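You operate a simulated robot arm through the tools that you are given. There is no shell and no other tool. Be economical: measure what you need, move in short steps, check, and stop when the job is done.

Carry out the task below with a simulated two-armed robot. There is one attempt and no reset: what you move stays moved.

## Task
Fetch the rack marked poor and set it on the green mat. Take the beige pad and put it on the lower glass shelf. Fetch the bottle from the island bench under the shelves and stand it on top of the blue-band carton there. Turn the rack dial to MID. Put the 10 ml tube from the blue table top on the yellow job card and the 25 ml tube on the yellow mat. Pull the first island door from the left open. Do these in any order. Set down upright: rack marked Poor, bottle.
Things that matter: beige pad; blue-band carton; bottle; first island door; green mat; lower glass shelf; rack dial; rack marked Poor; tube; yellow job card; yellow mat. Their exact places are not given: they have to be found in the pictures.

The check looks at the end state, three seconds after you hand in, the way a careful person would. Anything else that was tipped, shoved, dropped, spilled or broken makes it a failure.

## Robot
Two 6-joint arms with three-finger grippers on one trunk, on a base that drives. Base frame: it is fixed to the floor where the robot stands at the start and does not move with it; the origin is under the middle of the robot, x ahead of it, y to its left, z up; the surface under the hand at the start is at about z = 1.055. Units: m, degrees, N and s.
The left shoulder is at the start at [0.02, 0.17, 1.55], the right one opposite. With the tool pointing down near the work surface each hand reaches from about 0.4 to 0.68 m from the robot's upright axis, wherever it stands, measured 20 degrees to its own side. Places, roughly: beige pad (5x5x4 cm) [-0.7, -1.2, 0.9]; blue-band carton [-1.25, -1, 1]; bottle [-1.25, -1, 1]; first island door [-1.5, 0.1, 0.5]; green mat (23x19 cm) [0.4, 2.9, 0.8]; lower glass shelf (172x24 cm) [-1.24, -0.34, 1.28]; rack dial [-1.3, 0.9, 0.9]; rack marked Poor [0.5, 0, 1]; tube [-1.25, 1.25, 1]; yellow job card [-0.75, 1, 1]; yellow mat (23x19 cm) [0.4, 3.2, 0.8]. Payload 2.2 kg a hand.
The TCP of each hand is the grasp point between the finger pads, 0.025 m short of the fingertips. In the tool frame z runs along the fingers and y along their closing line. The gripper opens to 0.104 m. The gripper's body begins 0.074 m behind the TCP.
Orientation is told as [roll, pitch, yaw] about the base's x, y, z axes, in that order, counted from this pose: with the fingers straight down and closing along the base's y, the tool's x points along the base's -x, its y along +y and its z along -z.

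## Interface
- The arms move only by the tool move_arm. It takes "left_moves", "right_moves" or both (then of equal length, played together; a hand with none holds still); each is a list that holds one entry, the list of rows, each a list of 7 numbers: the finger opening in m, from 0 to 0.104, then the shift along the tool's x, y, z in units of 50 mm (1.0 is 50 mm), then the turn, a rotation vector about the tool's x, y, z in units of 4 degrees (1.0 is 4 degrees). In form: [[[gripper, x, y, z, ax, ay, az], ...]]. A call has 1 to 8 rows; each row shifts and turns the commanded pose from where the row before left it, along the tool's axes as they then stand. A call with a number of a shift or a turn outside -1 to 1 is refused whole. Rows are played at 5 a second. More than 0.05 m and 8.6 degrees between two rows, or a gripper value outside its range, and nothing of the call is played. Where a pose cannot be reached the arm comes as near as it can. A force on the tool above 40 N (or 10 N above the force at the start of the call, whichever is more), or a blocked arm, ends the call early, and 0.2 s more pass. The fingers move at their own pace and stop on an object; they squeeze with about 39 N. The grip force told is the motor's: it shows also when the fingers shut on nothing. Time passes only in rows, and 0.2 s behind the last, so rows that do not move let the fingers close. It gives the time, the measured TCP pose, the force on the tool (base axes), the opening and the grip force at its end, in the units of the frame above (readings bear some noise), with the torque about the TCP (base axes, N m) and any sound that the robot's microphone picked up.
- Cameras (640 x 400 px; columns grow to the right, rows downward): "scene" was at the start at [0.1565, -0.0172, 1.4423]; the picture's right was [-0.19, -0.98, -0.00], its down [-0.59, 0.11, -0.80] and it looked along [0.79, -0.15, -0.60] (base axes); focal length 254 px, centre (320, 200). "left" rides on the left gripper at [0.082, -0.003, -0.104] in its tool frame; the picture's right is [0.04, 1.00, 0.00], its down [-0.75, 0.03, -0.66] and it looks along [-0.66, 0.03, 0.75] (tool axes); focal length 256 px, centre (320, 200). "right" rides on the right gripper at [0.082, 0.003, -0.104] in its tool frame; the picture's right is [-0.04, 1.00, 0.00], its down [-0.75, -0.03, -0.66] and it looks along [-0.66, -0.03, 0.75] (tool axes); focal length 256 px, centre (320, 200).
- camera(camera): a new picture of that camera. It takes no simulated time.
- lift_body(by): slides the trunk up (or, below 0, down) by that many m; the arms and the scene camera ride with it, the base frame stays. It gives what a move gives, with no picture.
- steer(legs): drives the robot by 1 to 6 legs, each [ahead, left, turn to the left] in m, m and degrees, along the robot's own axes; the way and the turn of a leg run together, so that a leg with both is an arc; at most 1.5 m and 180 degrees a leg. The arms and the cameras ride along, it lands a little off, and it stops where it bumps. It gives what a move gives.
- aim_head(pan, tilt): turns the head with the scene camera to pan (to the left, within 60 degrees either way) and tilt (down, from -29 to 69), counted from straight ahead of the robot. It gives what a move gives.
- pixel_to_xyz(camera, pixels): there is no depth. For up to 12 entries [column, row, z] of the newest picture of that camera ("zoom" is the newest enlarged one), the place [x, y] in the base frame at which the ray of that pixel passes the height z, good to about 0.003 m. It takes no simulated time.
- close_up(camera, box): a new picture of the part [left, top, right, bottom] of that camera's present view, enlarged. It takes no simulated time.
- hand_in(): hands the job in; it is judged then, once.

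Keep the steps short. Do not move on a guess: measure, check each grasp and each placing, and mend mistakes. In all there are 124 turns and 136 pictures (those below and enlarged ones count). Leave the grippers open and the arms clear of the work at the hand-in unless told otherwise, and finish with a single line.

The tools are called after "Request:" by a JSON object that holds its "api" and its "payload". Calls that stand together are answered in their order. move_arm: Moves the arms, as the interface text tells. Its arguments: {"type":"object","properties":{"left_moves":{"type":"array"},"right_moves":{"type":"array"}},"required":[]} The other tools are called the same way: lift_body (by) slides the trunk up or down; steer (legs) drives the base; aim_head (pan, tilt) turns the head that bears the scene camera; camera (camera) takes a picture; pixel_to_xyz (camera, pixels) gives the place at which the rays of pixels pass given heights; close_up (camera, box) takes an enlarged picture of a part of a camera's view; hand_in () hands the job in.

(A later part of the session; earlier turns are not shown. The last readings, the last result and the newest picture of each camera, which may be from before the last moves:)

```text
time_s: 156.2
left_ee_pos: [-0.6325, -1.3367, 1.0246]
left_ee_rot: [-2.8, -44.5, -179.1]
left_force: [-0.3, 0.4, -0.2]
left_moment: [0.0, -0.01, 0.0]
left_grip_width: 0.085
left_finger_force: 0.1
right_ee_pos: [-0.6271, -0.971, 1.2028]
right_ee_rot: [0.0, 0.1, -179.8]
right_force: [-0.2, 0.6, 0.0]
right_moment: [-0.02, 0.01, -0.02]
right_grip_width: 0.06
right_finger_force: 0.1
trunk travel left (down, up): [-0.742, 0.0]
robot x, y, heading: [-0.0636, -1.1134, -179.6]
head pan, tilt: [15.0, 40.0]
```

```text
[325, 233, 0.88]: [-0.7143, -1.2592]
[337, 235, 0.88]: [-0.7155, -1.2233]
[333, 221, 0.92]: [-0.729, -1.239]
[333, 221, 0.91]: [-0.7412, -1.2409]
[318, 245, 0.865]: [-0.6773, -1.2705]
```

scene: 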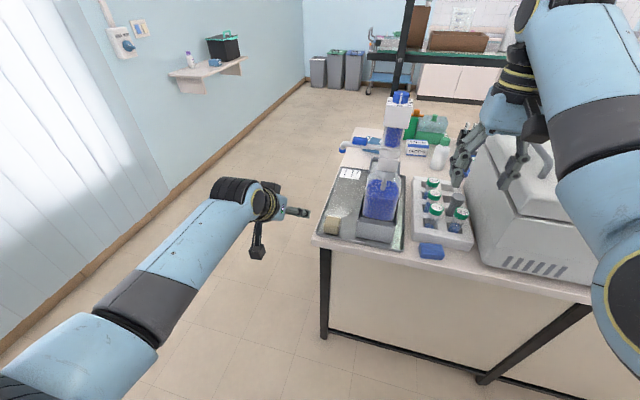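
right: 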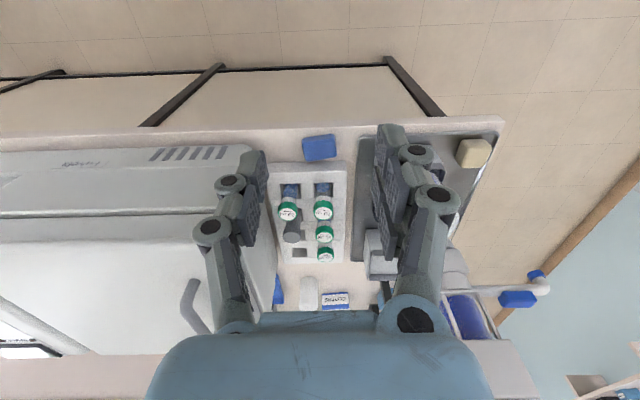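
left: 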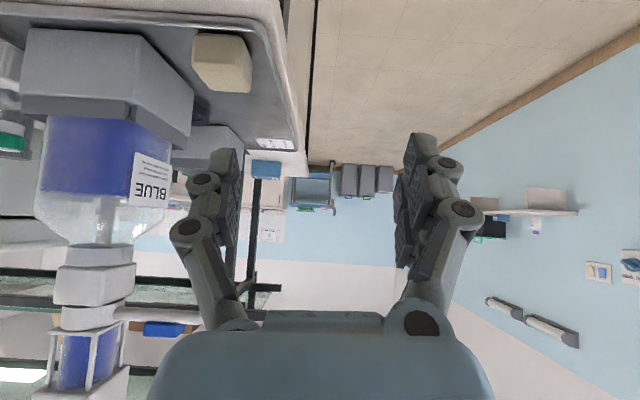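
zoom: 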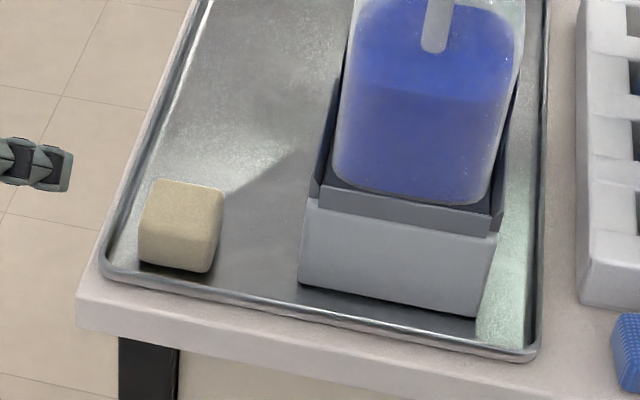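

Pad centre ≈(−0.742, −1.241), z 0.875–0.915. I line up sideways and drive 0.06 m ahead, then check the view down the fingers.

Request:
{"api": "move_arm", "payload": {"left_moves": [[[0.075, 0, -0.64, 0, -0.23, 0, 0], [0.075, 0, -0.64, 0, -0.23, 0, 0], [0.075, 0, -0.64, 0, -0.23, 0, 0], [0.075, 0, 0, 0, 0, 0, 0]]]}}

Request:
{"api": "steer", "payload": {"legs": [[0.06, 0, 0]]}}

Request:
{"api": "camera", "payload": {"camera": "left"}}

```text
time_s: 157.4
left_ee_pos: [-0.6267, -1.301, 1.015]
left_ee_rot: [7.7, -43.7, 176.3]
left_force: [0.0, -1.8, -0.6]
left_moment: [-0.01, 0.02, 0.0]
left_grip_width: 0.0749
left_finger_force: 0.0
right_ee_pos: [-0.6269, -0.972, 1.2007]
right_ee_rot: [0.1, 0.0, -179.8]
right_force: [-0.2, 0.5, -0.3]
right_moment: [0.05, 0.0, 0.02]
right_grip_width: 0.0598
right_finger_force: 0.1
trunk travel left (down, up): [-0.742, 0.0]
robot x, y, heading: [-0.0645, -1.1141, -179.6]
head pan, tilt: [15.0, 40.0]
stopped in row 4 (left hand): the arm was blocked; the commanded pose is now the measured one
```

```text
time_s: 158.3
left_ee_pos: [-0.6866, -1.3021, 1.0143]
left_ee_rot: [7.7, -43.7, 176.4]
left_force: [0.0, 0.1, 0.2]
left_moment: [0.0, 0.0, -0.01]
left_grip_width: 0.0752
left_finger_force: 0.0
right_ee_pos: [-0.6866, -0.9708, 1.2012]
right_ee_rot: [0.0, 0.1, -179.7]
right_force: [-0.9, 0.6, -0.4]
right_moment: [0.02, -0.02, 0.01]
right_grip_width: 0.0601
right_finger_force: 0.0
trunk travel left (down, up): [-0.742, 0.0]
robot x, y, heading: [-0.1251, -1.1093, -179.7]
head pan, tilt: [15.0, 40.0]
```

```text
53 pictures are left
```

left: 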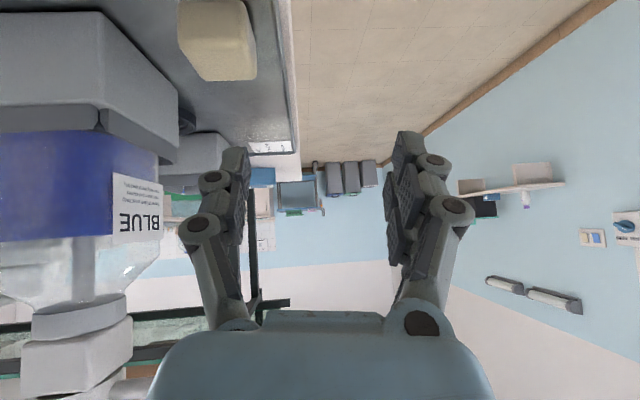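

The arm cannot fold farther inward, so I restore the hand's turn, raise the right hand a little over the instrument, and shift the base right instead.

Request:
{"api": "move_arm", "payload": {"left_moves": [[[0.075, 0, 0.2, 0, 0.66, -0.1, -0.35], [0.075, 0, 0.2, 0, 0.66, -0.1, -0.35], [0.075, 0, 0, 0, 0, 0, 0]]], "right_moves": [[[0.06, 0, 0, -0.4, 0, 0, 0], [0.06, 0, 0, -0.4, 0, 0, 0], [0.06, 0, 0, 0, 0, 0, 0]]]}}

Request:
{"api": "steer", "payload": {"legs": [[0, -0.08, 0]]}}

Request:
{"api": "camera", "payload": {"camera": "left"}}

```text
time_s: 159.1
left_ee_pos: [-0.6865, -1.3204, 1.0171]
left_ee_rot: [-0.2, -44.6, -179.7]
left_force: [-0.1, 0.2, 0.6]
left_moment: [0.01, 0.01, 0.05]
left_grip_width: 0.0748
left_finger_force: 0.0
right_ee_pos: [-0.701, -0.9746, 1.2275]
right_ee_rot: [0.0, 0.0, -179.8]
right_force: [-0.1, 0.0, 0.6]
right_moment: [-0.01, 0.02, 0.01]
right_grip_width: 0.0598
right_finger_force: 0.1
right hand out of reach, approached as far as the arm can: row 1, 2
trunk travel left (down, up): [-0.742, 0.0]
robot x, y, heading: [-0.12, -1.1126, -179.8]
head pan, tilt: [15.0, 40.0]
```

```text
time_s: 160.2
left_ee_pos: [-0.6873, -1.2395, 1.0175]
left_ee_rot: [-0.1, -44.7, -179.8]
left_force: [0.5, 0.8, -0.6]
left_moment: [-0.03, 0.02, 0.0]
left_grip_width: 0.0748
left_finger_force: 0.1
right_ee_pos: [-0.7014, -0.8941, 1.2264]
right_ee_rot: [0.1, 0.0, -179.7]
right_force: [0.5, 0.7, -0.5]
right_moment: [-0.06, 0.03, 0.01]
right_grip_width: 0.0599
right_finger_force: 0.1
trunk travel left (down, up): [-0.742, 0.0]
robot x, y, heading: [-0.127, -1.034, -179.5]
head pan, tilt: [15.0, 40.0]
```

```text
52 pictures are left
```

left: 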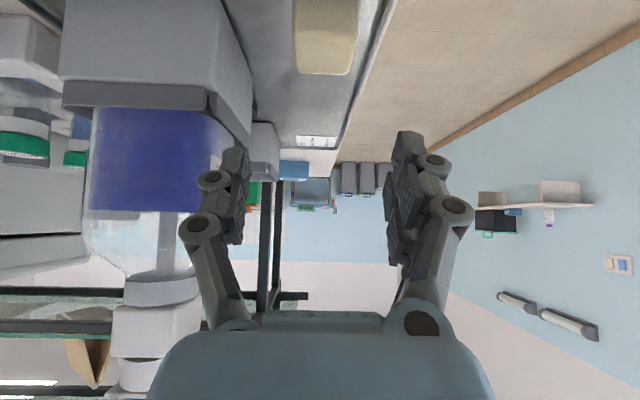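

Request:
{"api": "pixel_to_xyz", "payload": {"camera": "left", "pixels": [[297, 71, 0.915], [355, 74, 0.915], [297, 71, 0.905], [252, 120, 0.915], [250, 60, 0.9]]}}

Request:
{"api": "close_up", "payload": {"camera": "scene", "box": [260, 140, 440, 260]}}

```text
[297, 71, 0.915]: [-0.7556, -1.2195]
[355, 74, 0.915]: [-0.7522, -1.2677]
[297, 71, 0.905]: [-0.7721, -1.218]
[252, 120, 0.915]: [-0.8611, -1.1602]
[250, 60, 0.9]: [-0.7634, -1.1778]
```

```text
3.33 times, centred on (350, 200) of scene
```

zoom: 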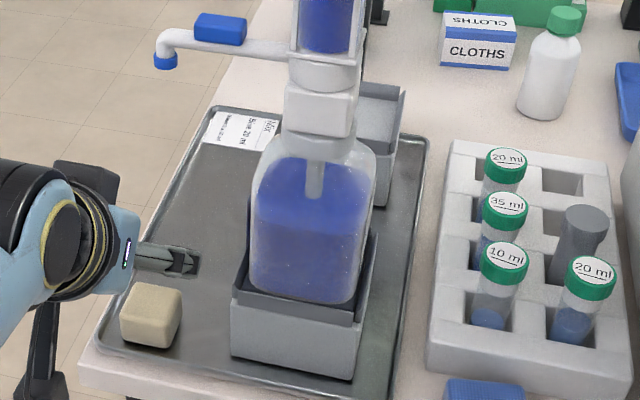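

Aligned; the pad's middle is y −1.243. I come down around it and close.

Request:
{"api": "move_arm", "payload": {"left_moves": [[[0.078, 0.22, 0.02, 0.56, 0, 0, 0], [0.078, 0.22, 0.02, 0.56, 0, 0, 0], [0.078, 0.22, 0.02, 0.56, 0, 0, 0], [0.078, 0.22, 0.02, 0.55, 0, 0, 0], [0.078, 0, 0, 0, 0, 0, 0], [0.03, 0, 0, 0, 0, 0, 0], [0.03, 0, 0, 0, 0, 0, 0]]]}}

Request:
{"api": "camera", "payload": {"camera": "left"}}

Request:
{"api": "close_up", "payload": {"camera": "scene", "box": [260, 180, 400, 280]}}

```text
time_s: 161.7
left_ee_pos: [-0.738, -1.2589, 0.9136]
left_ee_rot: [0.6, -45.7, -180.0]
left_force: [10.4, -21.2, 16.9]
left_moment: [-1.07, -0.21, 0.28]
left_grip_width: 0.0475
left_finger_force: 12.6
right_ee_pos: [-0.6998, -0.9013, 1.2281]
right_ee_rot: [-0.2, 0.0, -179.6]
right_force: [0.1, 0.6, 0.1]
right_moment: [0.04, 0.03, 0.0]
right_grip_width: 0.0601
right_finger_force: 0.1
trunk travel left (down, up): [-0.742, 0.0]
robot x, y, heading: [-0.1226, -1.0339, -179.2]
head pan, tilt: [15.0, 40.0]
stopped in row 7 (left hand): the force on the tool passed its limit at 48 N (the readings are from after the stop); the commanded pose is now the measured one
```

```text
50 pictures are left
```

left: 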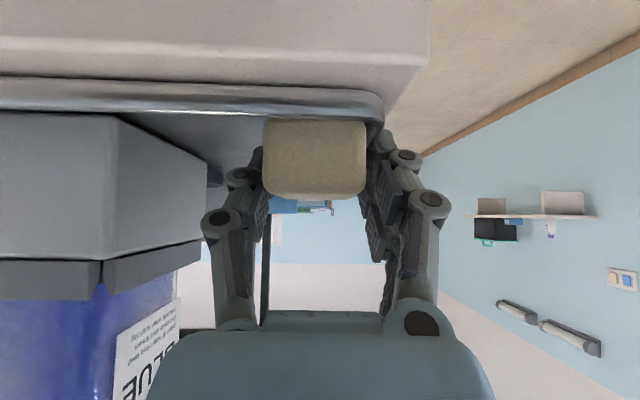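

```text
4.00 times, centred on (330, 230) of scene
```

zoom: 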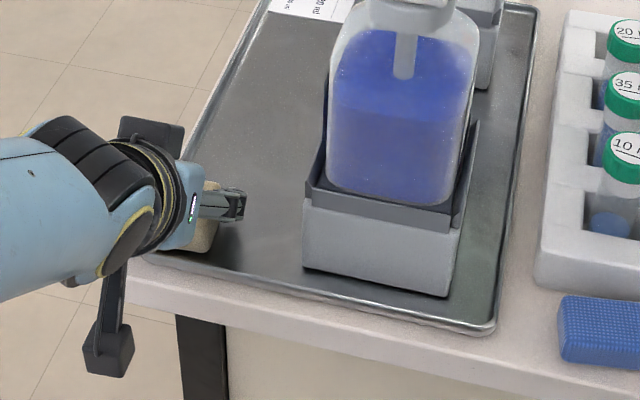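

There is a side force of −21 N; perhaps the outer finger bears on the tray rim. I open, rise 1 cm, and close again to avoid it.

Request:
{"api": "move_arm", "payload": {"left_moves": [[[0.068, 0, 0, 0, 0, 0, 0], [0.068, 0, 0, 0, 0, 0, 0], [0.068, -0.14, 0, -0.14, 0, 0, 0], [0.068, 0, 0, 0, 0, 0, 0]]]}}

Request:
{"api": "close_up", "payload": {"camera": "left", "box": [200, 70, 440, 230]}}

```text
time_s: 162.7
left_ee_pos: [-0.7395, -1.2513, 0.921]
left_ee_rot: [0.3, -45.3, -180.1]
left_force: [-1.0, 0.3, 0.0]
left_moment: [0.01, 0.0, 0.01]
left_grip_width: 0.0679
left_finger_force: 0.1
right_ee_pos: [-0.7025, -0.8982, 1.2271]
right_ee_rot: [-0.1, 0.0, -179.7]
right_force: [-0.1, -0.1, -0.3]
right_moment: [0.0, -0.01, 0.0]
right_grip_width: 0.06
right_finger_force: 0.0
trunk travel left (down, up): [-0.742, 0.0]
robot x, y, heading: [-0.1244, -1.0371, -179.5]
head pan, tilt: [15.0, 40.0]
```

```text
2.50 times, centred on (320, 150) of left
```

zoom: 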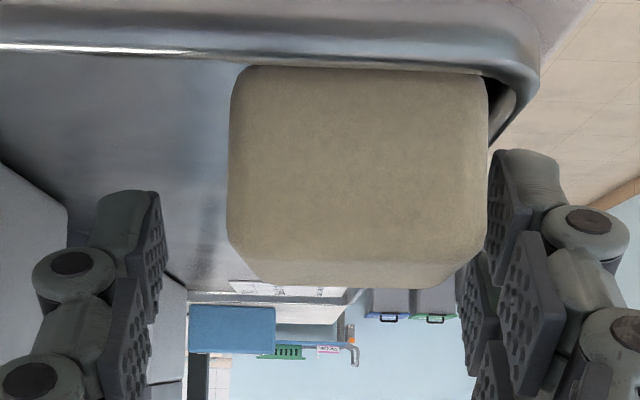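

The pad now lies 8 mm to −y of the finger middle. I shift by that and close at this height, above the rim.

Request:
{"api": "move_arm", "payload": {"left_moves": [[[0.068, 0, 0.16, 0, 0, 0, 0], [0.068, 0, 0, 0, 0, 0, 0], [0.05, 0, 0, 0, 0, 0, 0], [0.035, 0, 0, 0, 0, 0, 0], [0.03, 0, 0, 0, 0, 0, 0], [0.03, 0, 0, 0, 0, 0, 0]]]}}

Request:
{"api": "close_up", "payload": {"camera": "left", "box": [200, 70, 440, 230]}}

```text
time_s: 164.1
left_ee_pos: [-0.7395, -1.2608, 0.9205]
left_ee_rot: [0.3, -45.4, -180.1]
left_force: [0.0, -2.1, -0.4]
left_moment: [-0.09, -0.04, -0.1]
left_grip_width: 0.0467
left_finger_force: 12.4
right_ee_pos: [-0.702, -0.8993, 1.2276]
right_ee_rot: [0.1, 0.0, -179.7]
right_force: [0.2, -0.9, -0.5]
right_moment: [0.02, -0.01, -0.02]
right_grip_width: 0.06
right_finger_force: 0.0
trunk travel left (down, up): [-0.742, 0.0]
robot x, y, heading: [-0.1295, -1.0382, -179.3]
head pan, tilt: [15.0, 40.0]
```

```text
2.50 times, centred on (320, 150) of left
```

zoom: 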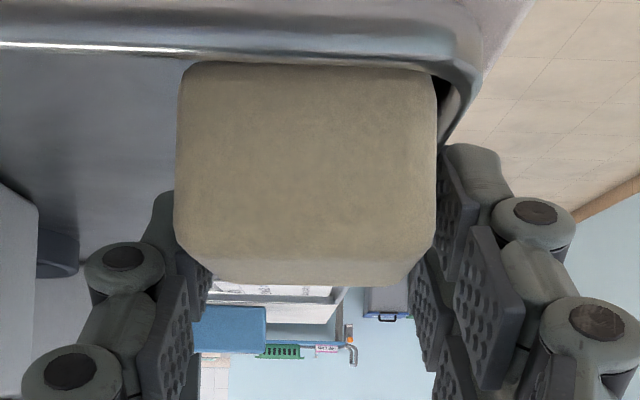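

Gripped, no side force. I lift 5 cm and look.

Request:
{"api": "move_arm", "payload": {"left_moves": [[[0.02, -0.2, 0, -0.2, 0, 0, 0], [0.02, -0.25, 0, -0.25, 0, 0, 0], [0.02, -0.25, 0, -0.25, 0, 0, 0], [0.02, 0, 0, 0, 0, 0, 0]]]}}

Request:
{"api": "close_up", "payload": {"camera": "scene", "box": [260, 140, 440, 260]}}

```text
time_s: 165.1
left_ee_pos: [-0.7395, -1.2602, 0.9703]
left_ee_rot: [0.1, -45.4, -180.1]
left_force: [0.0, -0.9, -0.4]
left_moment: [0.02, -0.02, -0.01]
left_grip_width: 0.0432
left_finger_force: 39.0
right_ee_pos: [-0.7019, -0.8985, 1.2277]
right_ee_rot: [0.0, 0.1, -179.6]
right_force: [0.7, -0.9, 0.1]
right_moment: [-0.04, 0.03, -0.02]
right_grip_width: 0.0599
right_finger_force: 0.0
trunk travel left (down, up): [-0.742, 0.0]
robot x, y, heading: [-0.1221, -1.0341, -179.3]
head pan, tilt: [15.0, 40.0]
```

```text
3.33 times, centred on (350, 200) of scene
```

zoom: 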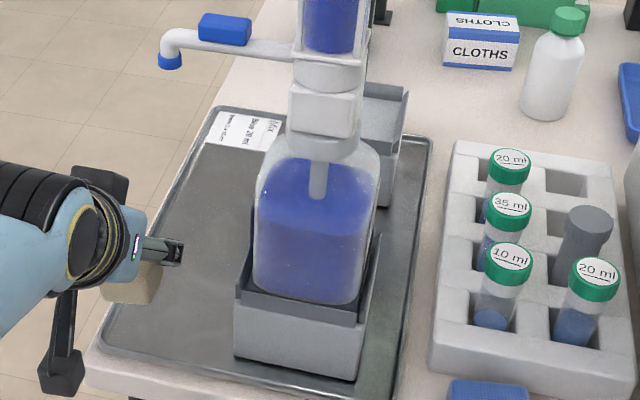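

The pad is lifted cleanly. I back off 0.22 m, then raise the hand with a slight forward reach toward shelf height.

Request:
{"api": "steer", "payload": {"legs": [[-0.22, 0, 0]]}}

Request:
{"api": "move_arm", "payload": {"left_moves": [[[0.02, -0.85, 0, -0.28, 0, 0, 0], [0.02, -0.85, 0, -0.28, 0, 0, 0], [0.02, -0.85, 0, -0.28, 0, 0, 0], [0.02, -0.85, 0, -0.28, 0, 0, 0], [0.02, -0.85, 0, -0.28, 0, 0, 0], [0.02, -0.85, 0, -0.28, 0, 0, 0], [0.02, -0.85, 0, -0.28, 0, 0, 0], [0.02, -0.85, 0, -0.28, 0, 0, 0]]]}}

Request:
{"api": "move_arm", "payload": {"left_moves": [[[0.02, -0.7, 0, -0.4, 0, 0, 0], [0.02, -0.7, 0, -0.4, 0, 0, 0], [0.02, 0, 0, 0, 0, 0, 0]]]}}

Request:
{"api": "steer", "payload": {"legs": [[0, -0.28, 0]]}}

Request:
{"api": "aim_head", "payload": {"pan": 10, "tilt": 15}}

Request:
{"api": "camera", "payload": {"camera": "scene"}}

```text
time_s: 166.8
left_ee_pos: [-0.52, -1.2576, 0.9705]
left_ee_rot: [0.3, -45.4, -179.9]
left_force: [0.4, 0.7, -0.4]
left_moment: [0.02, 0.01, 0.02]
left_grip_width: 0.0428
left_finger_force: 38.7
right_ee_pos: [-0.4829, -0.8956, 1.2282]
right_ee_rot: [0.1, 0.0, -179.7]
right_force: [0.3, 1.0, 0.9]
right_moment: [0.02, -0.01, -0.05]
right_grip_width: 0.0601
right_finger_force: 0.1
trunk travel left (down, up): [-0.742, 0.0]
robot x, y, heading: [0.0956, -1.0295, -179.6]
head pan, tilt: [15.0, 40.0]
```

```text
time_s: 168.6
left_ee_pos: [-0.6791, -1.2563, 1.2895]
left_ee_rot: [0.2, -45.2, 180.0]
left_force: [0.2, 0.4, -0.8]
left_moment: [0.01, 0.08, 0.0]
left_grip_width: 0.0427
left_finger_force: 39.2
right_ee_pos: [-0.4828, -0.8943, 1.2266]
right_ee_rot: [0.0, 0.1, -179.7]
right_force: [0.1, 0.7, -0.2]
right_moment: [0.0, -0.01, 0.0]
right_grip_width: 0.0598
right_finger_force: 0.0
trunk travel left (down, up): [-0.742, 0.0]
robot x, y, heading: [0.0938, -1.0301, -179.6]
head pan, tilt: [15.0, 40.0]
```

```text
time_s: 169.4
left_ee_pos: [-0.6992, -1.2553, 1.3689]
left_ee_rot: [0.1, -45.4, -180.1]
left_force: [-0.3, 0.2, 0.1]
left_moment: [0.0, 0.01, -0.02]
left_grip_width: 0.0425
left_finger_force: 39.0
right_ee_pos: [-0.4816, -0.895, 1.2273]
right_ee_rot: [0.0, 0.0, -179.7]
right_force: [0.6, -0.3, -0.3]
right_moment: [0.02, -0.03, 0.0]
right_grip_width: 0.0601
right_finger_force: 0.1
trunk travel left (down, up): [-0.742, 0.0]
robot x, y, heading: [0.0947, -1.0305, -179.7]
head pan, tilt: [15.0, 40.0]
```

```text
time_s: 171.3
left_ee_pos: [-0.7012, -0.9824, 1.3677]
left_ee_rot: [0.4, -45.4, -179.9]
left_force: [0.1, -0.2, -0.1]
left_moment: [0.02, -0.02, 0.02]
left_grip_width: 0.043
left_finger_force: 38.7
right_ee_pos: [-0.4857, -0.6209, 1.2268]
right_ee_rot: [0.0, 0.1, -179.6]
right_force: [-0.4, -0.4, -0.4]
right_moment: [0.0, -0.03, 0.01]
right_grip_width: 0.06
right_finger_force: 0.2
trunk travel left (down, up): [-0.742, 0.0]
robot x, y, heading: [0.0899, -0.7563, -179.4]
head pan, tilt: [15.0, 40.0]
```

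```text
time_s: 172.2
left_ee_pos: [-0.7007, -0.982, 1.3689]
left_ee_rot: [0.3, -45.4, -180.0]
left_force: [0.7, -0.3, -0.2]
left_moment: [-0.01, 0.0, -0.03]
left_grip_width: 0.0428
left_finger_force: 39.1
right_ee_pos: [-0.4851, -0.6215, 1.2267]
right_ee_rot: [0.0, 0.0, -179.6]
right_force: [-0.5, -0.1, -0.2]
right_moment: [0.04, -0.02, 0.01]
right_grip_width: 0.0599
right_finger_force: 0.1
trunk travel left (down, up): [-0.742, 0.0]
robot x, y, heading: [0.0877, -0.7575, -179.6]
head pan, tilt: [10.0, 15.0]
```

```text
45 pictures are left
```

scene: 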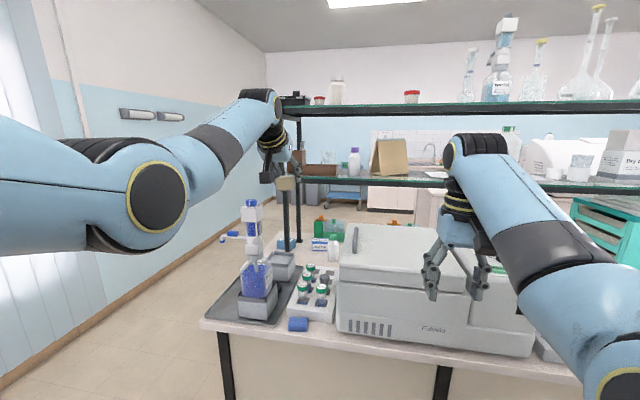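

Request:
{"api": "pixel_to_xyz", "payload": {"camera": "scene", "pixels": [[303, 183, 1.28], [350, 182, 1.28], [354, 177, 1.29], [373, 176, 1.29], [407, 176, 1.29], [300, 118, 1.62], [350, 118, 1.62], [425, 182, 1.28], [620, 192, 1.28]]}}

Request:
{"api": "close_up", "payload": {"camera": "scene", "box": [270, 90, 450, 210]}}

```text
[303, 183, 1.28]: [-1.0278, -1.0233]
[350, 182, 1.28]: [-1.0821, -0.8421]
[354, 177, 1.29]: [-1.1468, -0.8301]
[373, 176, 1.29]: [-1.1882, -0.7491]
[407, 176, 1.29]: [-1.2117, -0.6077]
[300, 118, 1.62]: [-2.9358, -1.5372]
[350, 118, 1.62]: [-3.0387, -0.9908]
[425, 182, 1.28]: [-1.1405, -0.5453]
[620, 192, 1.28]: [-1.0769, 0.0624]
```

```text
3.33 times, centred on (360, 150) of scene
```

zoom: 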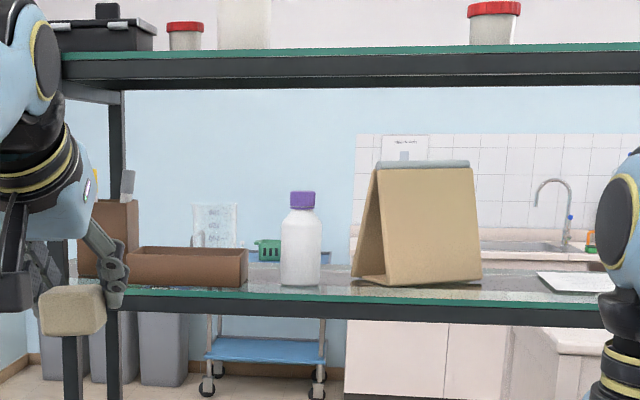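

The shelf's left part is crowded. The left hand camera now looks level at the shelf, so I slide 0.4 m right and use it to find a free spot.

Request:
{"api": "steer", "payload": {"legs": [[0, -0.4, 0]]}}

Request:
{"api": "camera", "payload": {"camera": "left"}}

Request:
{"api": "camera", "payload": {"camera": "scene"}}

```text
time_s: 174.7
left_ee_pos: [-0.7045, -0.5824, 1.3687]
left_ee_rot: [0.4, -45.4, -179.9]
left_force: [0.4, -0.2, -0.5]
left_moment: [-0.02, 0.01, -0.02]
left_grip_width: 0.0428
left_finger_force: 39.5
right_ee_pos: [-0.4889, -0.2211, 1.2269]
right_ee_rot: [0.0, 0.1, -179.6]
right_force: [-0.2, -0.1, 0.1]
right_moment: [-0.01, 0.01, -0.02]
right_grip_width: 0.0599
right_finger_force: 0.1
trunk travel left (down, up): [-0.742, 0.0]
robot x, y, heading: [0.0892, -0.3582, -179.6]
head pan, tilt: [10.0, 15.0]
```

```text
43 pictures are left
```

left: 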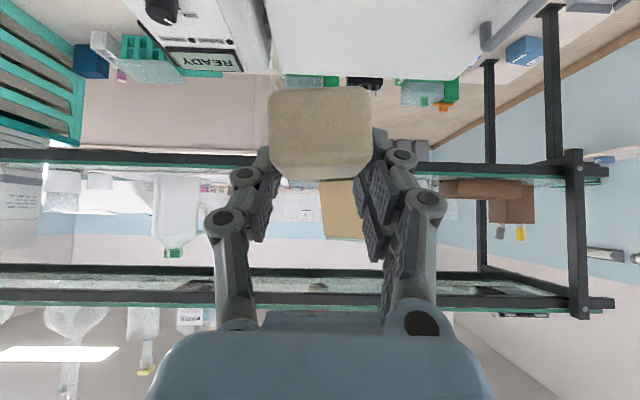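

```text
42 pictures are left
```

scene: 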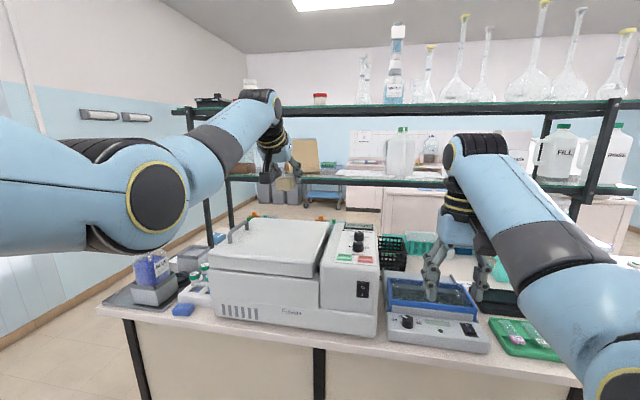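

Request:
{"api": "close_up", "payload": {"camera": "scene", "box": [280, 110, 450, 210]}}

```text
3.76 times, centred on (365, 160) of scene
```

zoom: 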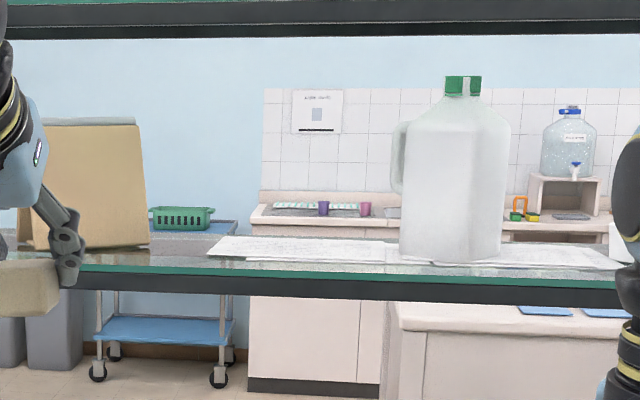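

Request:
{"api": "pixel_to_xyz", "payload": {"camera": "zoom", "pixels": [[150, 246, 1.28], [150, 268, 1.28], [150, 240, 1.28], [208, 252, 1.28], [240, 261, 1.28], [300, 264, 1.28], [60, 250, 1.28], [240, 237, 1.28], [400, 270, 1.28]]}}

Request:
{"api": "pixel_to_xyz", "payload": {"camera": "left", "pixels": [[322, 184, 1.28], [322, 170, 1.28], [150, 172, 1.28], [240, 170, 1.28], [240, 166, 1.27], [575, 180, 1.28]]}}

```text
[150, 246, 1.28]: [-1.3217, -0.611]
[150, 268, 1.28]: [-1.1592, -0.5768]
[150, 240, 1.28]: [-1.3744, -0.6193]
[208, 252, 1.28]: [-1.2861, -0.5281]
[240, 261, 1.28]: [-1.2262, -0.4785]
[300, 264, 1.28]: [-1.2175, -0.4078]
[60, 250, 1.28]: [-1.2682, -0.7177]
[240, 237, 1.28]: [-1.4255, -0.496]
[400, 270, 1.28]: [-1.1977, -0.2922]
```

```text
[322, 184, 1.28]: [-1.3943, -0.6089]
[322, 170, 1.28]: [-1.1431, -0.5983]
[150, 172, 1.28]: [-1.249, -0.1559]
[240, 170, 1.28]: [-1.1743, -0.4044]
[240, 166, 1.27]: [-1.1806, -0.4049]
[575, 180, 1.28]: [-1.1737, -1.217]
```

The front strip of the glass at y≈−0.57 (x −1.13…−1.22), in front of the cardboard and left of the white sheet, is free. I drive 0.36 m ahead and look.

Request:
{"api": "steer", "payload": {"legs": [[0.36, 0, 0]]}}

Request:
{"api": "camera", "payload": {"camera": "left"}}

Request:
{"api": "camera", "payload": {"camera": "scene"}}

```text
time_s: 177.0
left_ee_pos: [-1.0659, -0.5834, 1.3694]
left_ee_rot: [0.2, -45.4, 179.8]
left_force: [-0.6, -0.2, -0.4]
left_moment: [-0.04, 0.01, 0.01]
left_grip_width: 0.0428
left_finger_force: 39.2
right_ee_pos: [-0.8493, -0.2239, 1.2274]
right_ee_rot: [-0.1, 0.0, -179.8]
right_force: [-0.7, -0.1, 0.1]
right_moment: [-0.04, -0.01, -0.02]
right_grip_width: 0.0602
right_finger_force: 0.2
trunk travel left (down, up): [-0.742, 0.0]
robot x, y, heading: [-0.2727, -0.3564, -179.6]
head pan, tilt: [10.0, 15.0]
```

```text
40 pictures are left
```

left: 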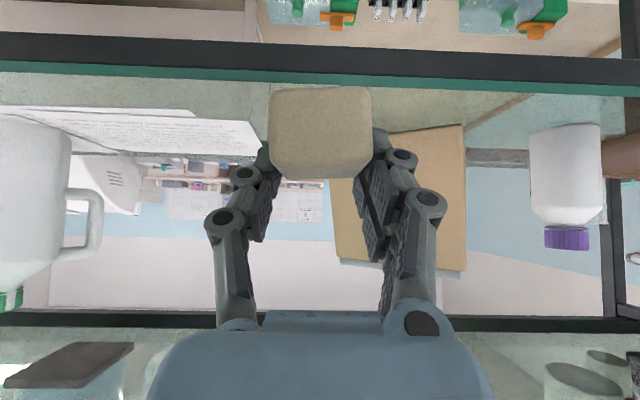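

```text
39 pictures are left
```

scene: 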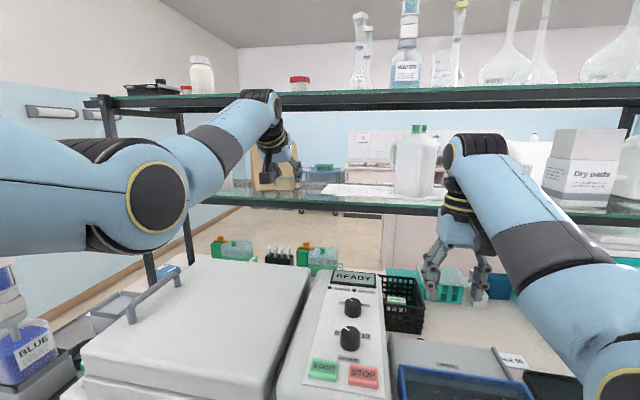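

Clear. I drive the last 0.10 m ahead.

Request:
{"api": "steer", "payload": {"legs": [[0.1, 0, 0]]}}

Request:
{"api": "move_arm", "payload": {"left_moves": [[[0.02, 0.28, 0, 0.28, 0, 0, 0], [0.02, 0.14, 0, 0.14, 0, 0, 0], [0.02, 0, 0, 0, 0, 0, 0]]]}}

Request:
{"api": "camera", "payload": {"camera": "left"}}

```text
time_s: 178.2
left_ee_pos: [-1.1664, -0.5844, 1.3681]
left_ee_rot: [0.2, -45.3, 179.8]
left_force: [-0.1, 0.9, -0.9]
left_moment: [-0.01, 0.01, 0.0]
left_grip_width: 0.0426
left_finger_force: 39.1
right_ee_pos: [-0.9492, -0.2237, 1.2274]
right_ee_rot: [0.1, 0.1, -179.6]
right_force: [0.0, 0.4, 0.2]
right_moment: [-0.02, -0.06, 0.03]
right_grip_width: 0.0598
right_finger_force: 0.1
trunk travel left (down, up): [-0.742, 0.0]
robot x, y, heading: [-0.3692, -0.3637, -179.7]
head pan, tilt: [10.0, 15.0]
```

```text
time_s: 179.0
left_ee_pos: [-1.1651, -0.5836, 1.3391]
left_ee_rot: [0.3, -45.4, 179.9]
left_force: [0.2, 0.2, 0.3]
left_moment: [-0.02, 0.03, -0.04]
left_grip_width: 0.0425
left_finger_force: 39.2
right_ee_pos: [-0.948, -0.225, 1.227]
right_ee_rot: [0.0, 0.1, -179.7]
right_force: [0.2, 0.9, 0.2]
right_moment: [-0.01, -0.01, -0.01]
right_grip_width: 0.06
right_finger_force: 0.1
trunk travel left (down, up): [-0.742, 0.0]
robot x, y, heading: [-0.3708, -0.3641, -179.6]
head pan, tilt: [10.0, 15.0]
```

```text
38 pictures are left
```

left: 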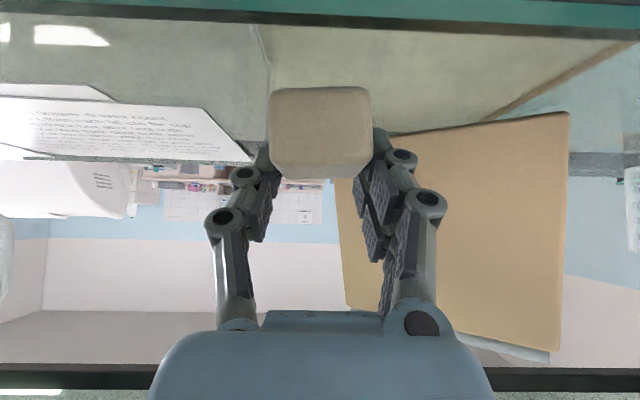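

Request:
{"api": "pixel_to_xyz", "payload": {"camera": "left", "pixels": [[395, 133, 1.28], [565, 113, 1.28], [400, 40, 1.28], [252, 160, 1.28], [205, 108, 1.28], [340, 180, 1.28]]}}

Request:
{"api": "move_arm", "payload": {"left_moves": [[[0.02, 0.08, 0, 0.08, 0, 0, 0], [0.02, 0.05, 0, 0.05, 0, 0, 0], [0.02, 0.05, 0, 0.05, 0, 0, 0]]]}}

```text
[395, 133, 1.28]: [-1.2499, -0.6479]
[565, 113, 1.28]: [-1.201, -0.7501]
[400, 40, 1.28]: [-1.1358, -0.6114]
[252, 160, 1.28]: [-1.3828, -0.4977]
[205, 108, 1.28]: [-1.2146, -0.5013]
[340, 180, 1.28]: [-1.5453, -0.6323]
```

```text
time_s: 179.8
left_ee_pos: [-1.1664, -0.582, 1.3293]
left_ee_rot: [0.3, -45.8, 179.9]
left_force: [-1.5, -1.0, 12.6]
left_moment: [-0.29, -0.32, -0.03]
left_grip_width: 0.0426
left_finger_force: 38.9
right_ee_pos: [-0.948, -0.2226, 1.2283]
right_ee_rot: [0.1, 0.0, -179.6]
right_force: [0.0, 0.0, 0.4]
right_moment: [0.02, 0.01, -0.01]
right_grip_width: 0.0604
right_finger_force: 0.0
trunk travel left (down, up): [-0.742, 0.0]
robot x, y, heading: [-0.374, -0.3597, -179.7]
head pan, tilt: [10.0, 15.0]
```

Contact (12.6 N) at TCP z 1.329: the pad rests on the glass. I open a little and withdraw along the fingers.

Request:
{"api": "move_arm", "payload": {"left_moves": [[[0.062, 0, 0, 0, 0, 0, 0], [0.062, 0, 0, 0, 0, 0, 0], [0.062, 0, 0, -0.6, 0, 0, 0], [0.062, 0, 0, -0.8, 0, 0, 0], [0.062, 0, 0, -0.6, 0, 0, 0], [0.062, 0, 0, 0, 0, 0, 0]]]}}

Request:
{"api": "camera", "payload": {"camera": "left"}}

```text
time_s: 181.2
left_ee_pos: [-1.096, -0.5816, 1.396]
left_ee_rot: [0.4, -45.4, 180.0]
left_force: [-1.2, 0.1, -0.4]
left_moment: [-0.01, 0.02, -0.01]
left_grip_width: 0.0618
left_finger_force: 0.0
right_ee_pos: [-0.9487, -0.2234, 1.2274]
right_ee_rot: [-0.1, 0.1, -179.7]
right_force: [0.3, 0.6, -0.2]
right_moment: [0.02, -0.01, -0.03]
right_grip_width: 0.0598
right_finger_force: 0.0
trunk travel left (down, up): [-0.742, 0.0]
robot x, y, heading: [-0.3693, -0.3603, -179.8]
head pan, tilt: [10.0, 15.0]
```

```text
37 pictures are left
```

left: 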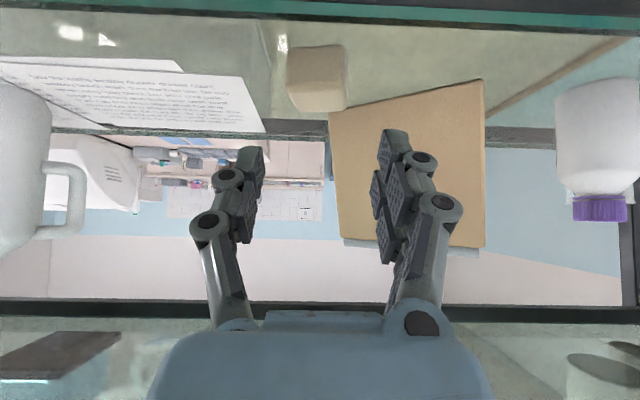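

The pad sits on the lower glass shelf. Now the bottle and carton: I back off, slide left and look at the place beneath the shelf.

Request:
{"api": "steer", "payload": {"legs": [[-0.3, 0, 0], [0, 0.42, 0]]}}

Request:
{"api": "aim_head", "payload": {"pan": 8, "tilt": 30}}

Request:
{"api": "camera", "payload": {"camera": "scene"}}

Request:
{"api": "close_up", "payload": {"camera": "scene", "box": [230, 120, 400, 250]}}

```text
time_s: 185.4
left_ee_pos: [-0.7869, -1.0128, 1.3969]
left_ee_rot: [0.3, -45.4, -179.6]
left_force: [0.1, 0.4, -0.4]
left_moment: [-0.03, 0.01, 0.01]
left_grip_width: 0.0619
left_finger_force: 0.0
right_ee_pos: [-0.6433, -0.654, 1.2267]
right_ee_rot: [0.1, 0.1, -179.3]
right_force: [-0.2, -0.4, -0.8]
right_moment: [0.02, -0.02, 0.03]
right_grip_width: 0.0602
right_finger_force: 0.1
trunk travel left (down, up): [-0.742, 0.0]
robot x, y, heading: [-0.0652, -0.7887, -179.5]
head pan, tilt: [10.0, 15.0]
```

```text
time_s: 186.2
left_ee_pos: [-0.787, -1.012, 1.3973]
left_ee_rot: [0.3, -45.4, -179.5]
left_force: [0.6, -0.2, -0.8]
left_moment: [0.02, -0.01, 0.03]
left_grip_width: 0.0622
left_finger_force: 0.1
right_ee_pos: [-0.6426, -0.653, 1.2261]
right_ee_rot: [-0.1, 0.0, -179.3]
right_force: [-0.3, -0.2, -0.6]
right_moment: [0.01, -0.03, 0.0]
right_grip_width: 0.0599
right_finger_force: 0.0
trunk travel left (down, up): [-0.742, 0.0]
robot x, y, heading: [-0.0626, -0.7887, -179.2]
head pan, tilt: [8.0, 30.0]
```

```text
36 pictures are left
```

scene: 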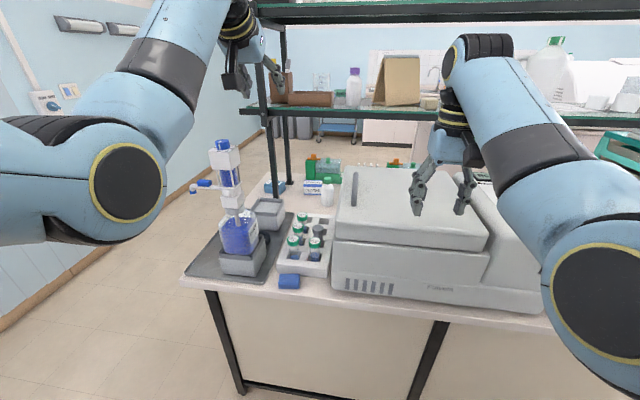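

```text
3.08 times, centred on (315, 185) of scene
```

zoom: 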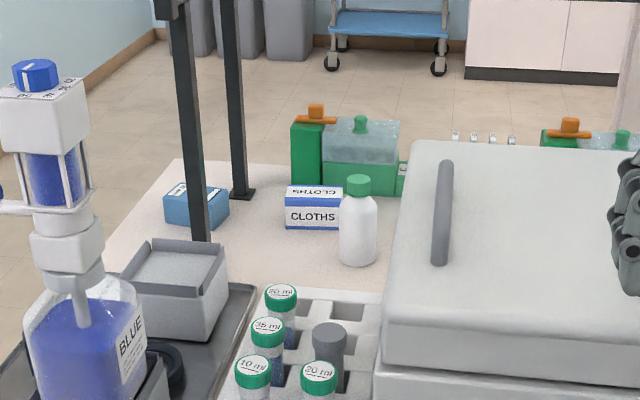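

The white carton with blue bands (CLOTHS) and the white bottle with green cap stand side by side. I measure both.

Request:
{"api": "pixel_to_xyz", "payload": {"camera": "zoom", "pixels": [[357, 263, 0.865], [340, 260, 0.865], [376, 258, 0.865], [286, 229, 0.865], [341, 230, 0.865], [286, 205, 0.91], [342, 208, 0.91], [286, 186, 0.91], [340, 187, 0.91], [357, 178, 1.0], [400, 290, 0.865], [206, 240, 0.865]]}}

Request:
{"api": "camera", "payload": {"camera": "left"}}

```text
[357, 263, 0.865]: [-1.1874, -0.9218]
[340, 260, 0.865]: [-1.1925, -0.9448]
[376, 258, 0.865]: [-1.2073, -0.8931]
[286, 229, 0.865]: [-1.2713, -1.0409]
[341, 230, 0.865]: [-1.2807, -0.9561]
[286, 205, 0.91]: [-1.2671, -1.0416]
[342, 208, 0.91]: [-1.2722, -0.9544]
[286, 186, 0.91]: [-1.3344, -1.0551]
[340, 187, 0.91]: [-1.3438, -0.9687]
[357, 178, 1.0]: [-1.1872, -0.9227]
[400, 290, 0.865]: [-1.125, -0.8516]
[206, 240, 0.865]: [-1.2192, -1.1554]
```

```text
34 pictures are left
```

left: 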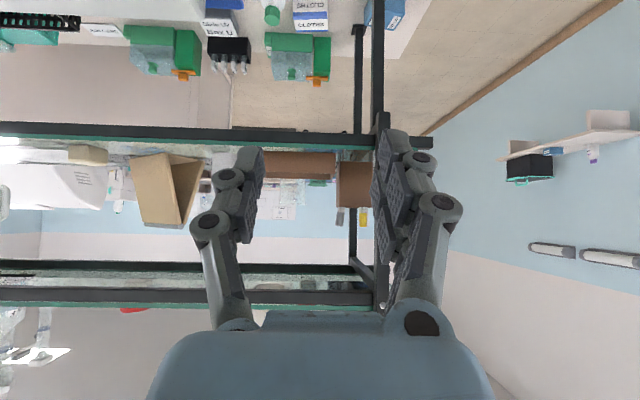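

Seen from this side they are too deep under the shelf (bottle ≈(−1.20, −0.92), carton x −1.27…−1.34, y −1.04…−0.955, top z 0.91). The far side suits better, also for dial and door. I measure the passage around the island's −y end.

Request:
{"api": "pixel_to_xyz", "payload": {"camera": "scene", "pixels": [[60, 300, 0.0], [130, 245, 0.0], [190, 200, 0.0], [245, 162, 0.0], [240, 392, 0.0], [270, 135, 0.0], [345, 135, 0.0], [390, 150, 0.0]]}}

Request:
{"api": "aim_head", "payload": {"pan": 45, "tilt": 30}}

Request:
{"api": "camera", "payload": {"camera": "scene"}}

```text
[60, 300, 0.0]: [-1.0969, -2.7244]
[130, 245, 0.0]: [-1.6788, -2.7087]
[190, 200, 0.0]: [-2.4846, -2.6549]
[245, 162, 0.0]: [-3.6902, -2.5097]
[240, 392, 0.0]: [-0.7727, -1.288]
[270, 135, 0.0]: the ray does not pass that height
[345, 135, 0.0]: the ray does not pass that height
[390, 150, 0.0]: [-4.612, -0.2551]
```

```text
time_s: 187.2
left_ee_pos: [-0.7868, -1.0138, 1.3967]
left_ee_rot: [0.2, -45.4, -179.6]
left_force: [0.0, 0.4, -0.7]
left_moment: [-0.03, -0.01, -0.01]
left_grip_width: 0.0622
left_finger_force: 0.0
right_ee_pos: [-0.6418, -0.652, 1.2274]
right_ee_rot: [0.1, 0.1, -179.3]
right_force: [-0.8, 0.7, 0.2]
right_moment: [-0.01, -0.03, 0.0]
right_grip_width: 0.06
right_finger_force: 0.1
trunk travel left (down, up): [-0.742, 0.0]
robot x, y, heading: [-0.0662, -0.7878, -179.0]
head pan, tilt: [45.0, 30.0]
```

```text
33 pictures are left
```

scene: 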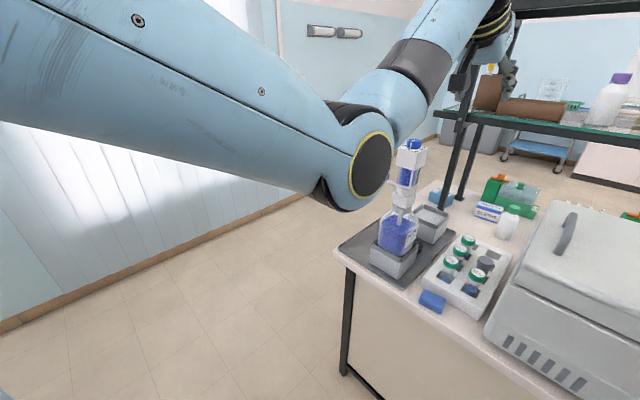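

The passage is wide (wall at y≈−2.7). I slide out beyond the island's end, drive along it to the far side, and turn to face +x.

Request:
{"api": "steer", "payload": {"legs": [[0, 1.3, 0], [1.5, 0, 0], [0.45, 0, 0]]}}

Request:
{"api": "aim_head", "payload": {"pan": -50, "tilt": 25}}

Request:
{"api": "camera", "payload": {"camera": "scene"}}

```text
time_s: 203.2
left_ee_pos: [-2.7134, -2.3585, 1.3969]
left_ee_rot: [0.3, -45.4, -179.5]
left_force: [-0.1, 0.3, 0.2]
left_moment: [0.01, 0.0, 0.0]
left_grip_width: 0.0622
left_finger_force: 0.1
right_ee_pos: [-2.569, -1.9975, 1.2273]
right_ee_rot: [0.0, 0.1, -179.1]
right_force: [-0.7, 0.6, -0.3]
right_moment: [-0.01, -0.06, -0.02]
right_grip_width: 0.0599
right_finger_force: 0.2
trunk travel left (down, up): [-0.742, 0.0]
robot x, y, heading: [-1.9931, -2.1309, -179.1]
head pan, tilt: [45.0, 30.0]
```

```text
time_s: 204.9
left_ee_pos: [-2.7132, -2.3575, 1.3968]
left_ee_rot: [0.3, -45.5, -179.5]
left_force: [-0.5, 0.7, -0.3]
left_moment: [-0.04, -0.03, -0.01]
left_grip_width: 0.0621
left_finger_force: 0.0
right_ee_pos: [-2.5696, -1.9972, 1.2274]
right_ee_rot: [-0.1, 0.0, -179.1]
right_force: [-0.7, -0.6, -0.4]
right_moment: [0.01, 0.01, 0.0]
right_grip_width: 0.0602
right_finger_force: 0.1
trunk travel left (down, up): [-0.742, 0.0]
robot x, y, heading: [-1.991, -2.1286, -178.9]
head pan, tilt: [-50.0, 25.0]
```

```text
32 pictures are left
```

scene: 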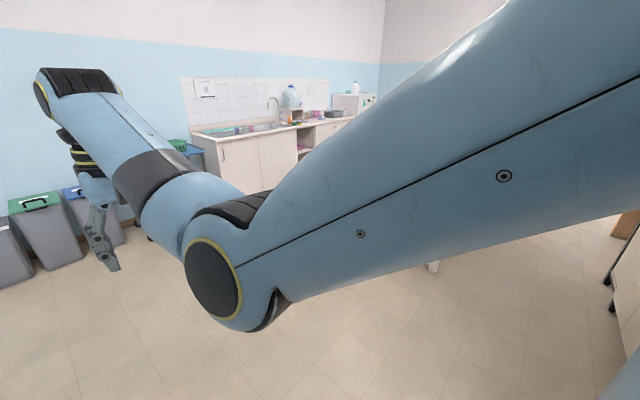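

Free floor. I turn right to face +x and look at the island's far side.

Request:
{"api": "steer", "payload": {"legs": [[0, 0, -100], [0, 0, -81.2], [0, 0.75, 0]]}}

Request:
{"api": "aim_head", "payload": {"pan": 15, "tilt": 32}}

Request:
{"api": "camera", "payload": {"camera": "scene"}}

```text
time_s: 216.7
left_ee_pos: [-1.2778, -1.1833, 1.3975]
left_ee_rot: [-0.3, -45.3, -0.6]
left_force: [-2.8, -4.1, 2.3]
left_moment: [0.01, -0.01, 0.04]
left_grip_width: 0.0619
left_finger_force: 0.0
right_ee_pos: [-1.4272, -1.5315, 1.2267]
right_ee_rot: [0.2, -0.1, -0.1]
right_force: [-1.7, -0.5, -0.5]
right_moment: [-0.02, -0.01, -0.02]
right_grip_width: 0.0602
right_finger_force: 0.0
trunk travel left (down, up): [-0.742, 0.0]
robot x, y, heading: [-2.0001, -1.3876, -0.1]
head pan, tilt: [-50.0, 25.0]
stopped in leg 3: the robot was blocked; the commanded pose is now the measured one
```

```text
time_s: 218.0
left_ee_pos: [-1.2777, -1.1808, 1.3967]
left_ee_rot: [0.0, -45.3, -0.6]
left_force: [0.3, -4.4, 1.9]
left_moment: [-0.01, -0.01, -0.15]
left_grip_width: 0.0611
left_finger_force: 0.1
right_ee_pos: [-1.4257, -1.5327, 1.2276]
right_ee_rot: [0.3, 0.0, 0.0]
right_force: [0.7, -1.1, 0.5]
right_moment: [0.01, 0.0, 0.0]
right_grip_width: 0.0598
right_finger_force: 0.1
trunk travel left (down, up): [-0.742, 0.0]
robot x, y, heading: [-2.0017, -1.3869, 0.3]
head pan, tilt: [15.0, 32.0]
```

```text
31 pictures are left
```

scene: 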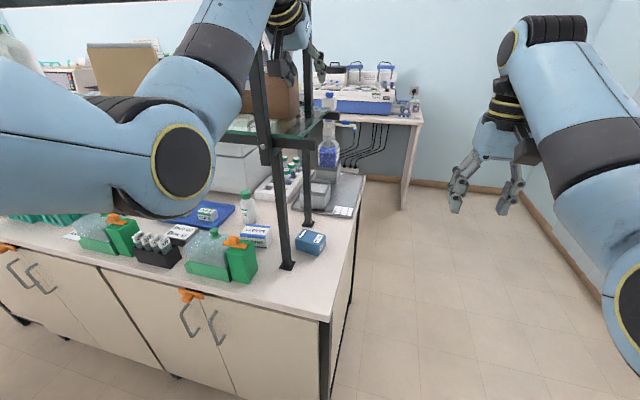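

The left hand touched the shelf's post lightly and the base stopped. I slide back right at once, and then back away from the island.

Request:
{"api": "steer", "payload": {"legs": [[0, -0.15, 0], [-0.25, 0, 0]]}}

Request:
{"api": "camera", "payload": {"camera": "scene"}}

Request:
{"api": "close_up", "payload": {"camera": "scene", "box": [120, 20, 380, 200]}}

```text
time_s: 220.8
left_ee_pos: [-1.5276, -1.3233, 1.3941]
left_ee_rot: [-0.3, -45.2, -0.1]
left_force: [0.0, 0.0, 0.0]
left_moment: [0.0, 0.0, 0.01]
left_grip_width: 0.0618
left_finger_force: 0.1
right_ee_pos: [-1.6734, -1.6754, 1.227]
right_ee_rot: [0.0, 0.1, 0.3]
right_force: [-0.8, 0.4, 0.4]
right_moment: [-0.02, -0.03, 0.03]
right_grip_width: 0.0598
right_finger_force: 0.0
trunk travel left (down, up): [-0.742, 0.0]
robot x, y, heading: [-2.2499, -1.5346, 0.2]
head pan, tilt: [15.0, 32.0]
```

```text
30 pictures are left
```

scene: 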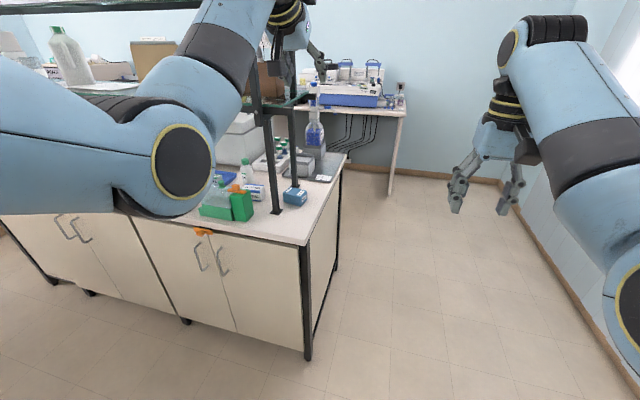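

```text
2.22 times, centred on (250, 110) of scene
```

zoom: 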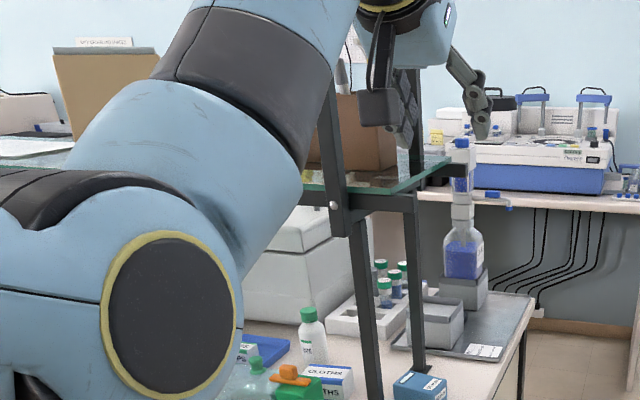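

Nothing was disturbed. I move to y≈−1.13 with the left hand outside the shelf, and lower the left hand in free space, then look.

Request:
{"api": "steer", "payload": {"legs": [[-0.08, 0.4, 0]]}}

Request:
{"api": "move_arm", "payload": {"left_moves": [[[0.08, 0.6, 0, 0.6, 0, 0, 0], [0.08, 0.7, 0, 0.7, 0, 0, 0], [0.08, 0.7, 0, 0.7, 0, 0, 0], [0.08, 0.7, 0, 0.7, 0, 0, 0], [0.08, 0.7, 0, 0.7, 0, 0, 0], [0.08, 0.7, 0, 0.7, 0, 0, 0], [0.08, 0, 0, 0, 0, 0, 0]]]}}

Request:
{"api": "aim_head", "payload": {"pan": 10, "tilt": 28}}

Request:
{"api": "camera", "payload": {"camera": "scene"}}

Request:
{"api": "camera", "payload": {"camera": "left"}}

```text
time_s: 223.3
left_ee_pos: [-1.6095, -0.9237, 1.3942]
left_ee_rot: [-0.2, -45.3, -0.2]
left_force: [0.0, -0.5, 0.5]
left_moment: [-0.01, 0.02, -0.01]
left_grip_width: 0.0621
left_finger_force: 0.0
right_ee_pos: [-1.7554, -1.2773, 1.2278]
right_ee_rot: [0.0, 0.1, 0.2]
right_force: [0.9, -0.1, -0.3]
right_moment: [-0.03, 0.0, -0.01]
right_grip_width: 0.06
right_finger_force: 0.0
trunk travel left (down, up): [-0.742, 0.0]
robot x, y, heading: [-2.3363, -1.1396, 0.4]
head pan, tilt: [15.0, 32.0]
```

```text
time_s: 224.9
left_ee_pos: [-1.6097, -0.9269, 1.1028]
left_ee_rot: [-0.3, -45.2, -0.2]
left_force: [0.8, 0.8, 0.7]
left_moment: [0.0, -0.01, 0.02]
left_grip_width: 0.0799
left_finger_force: 0.1
right_ee_pos: [-1.7565, -1.2778, 1.2272]
right_ee_rot: [0.1, 0.2, 0.2]
right_force: [-1.0, -0.7, 0.5]
right_moment: [-0.01, -0.01, -0.02]
right_grip_width: 0.0603
right_finger_force: 0.1
trunk travel left (down, up): [-0.742, 0.0]
robot x, y, heading: [-2.3334, -1.1383, 0.3]
head pan, tilt: [15.0, 32.0]
```

```text
time_s: 225.6
left_ee_pos: [-1.6087, -0.925, 1.1034]
left_ee_rot: [-0.3, -45.1, -0.3]
left_force: [0.8, -1.2, -0.3]
left_moment: [-0.01, 0.0, 0.0]
left_grip_width: 0.0802
left_finger_force: 0.1
right_ee_pos: [-1.7564, -1.2772, 1.2267]
right_ee_rot: [-0.1, 0.1, 0.2]
right_force: [0.8, -0.3, -0.7]
right_moment: [0.05, 0.01, 0.04]
right_grip_width: 0.0598
right_finger_force: 0.1
trunk travel left (down, up): [-0.742, 0.0]
robot x, y, heading: [-2.3296, -1.1412, 0.1]
head pan, tilt: [10.0, 28.0]
```

```text
28 pictures are left
```

scene: 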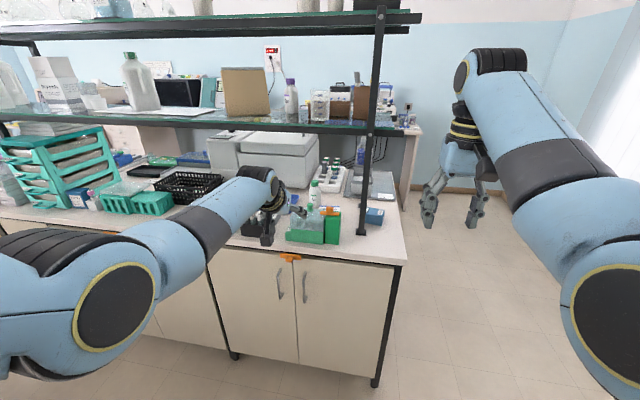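

```text
27 pictures are left
```

left: 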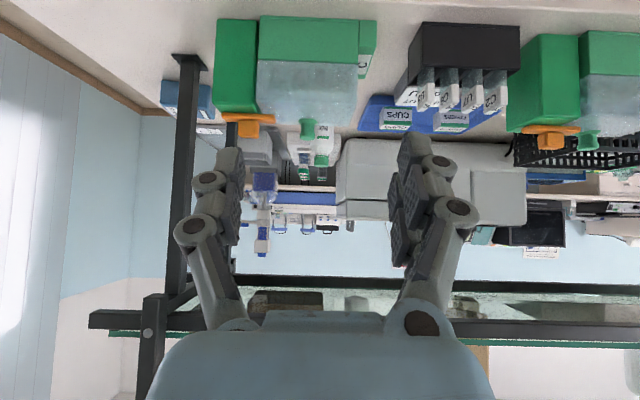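

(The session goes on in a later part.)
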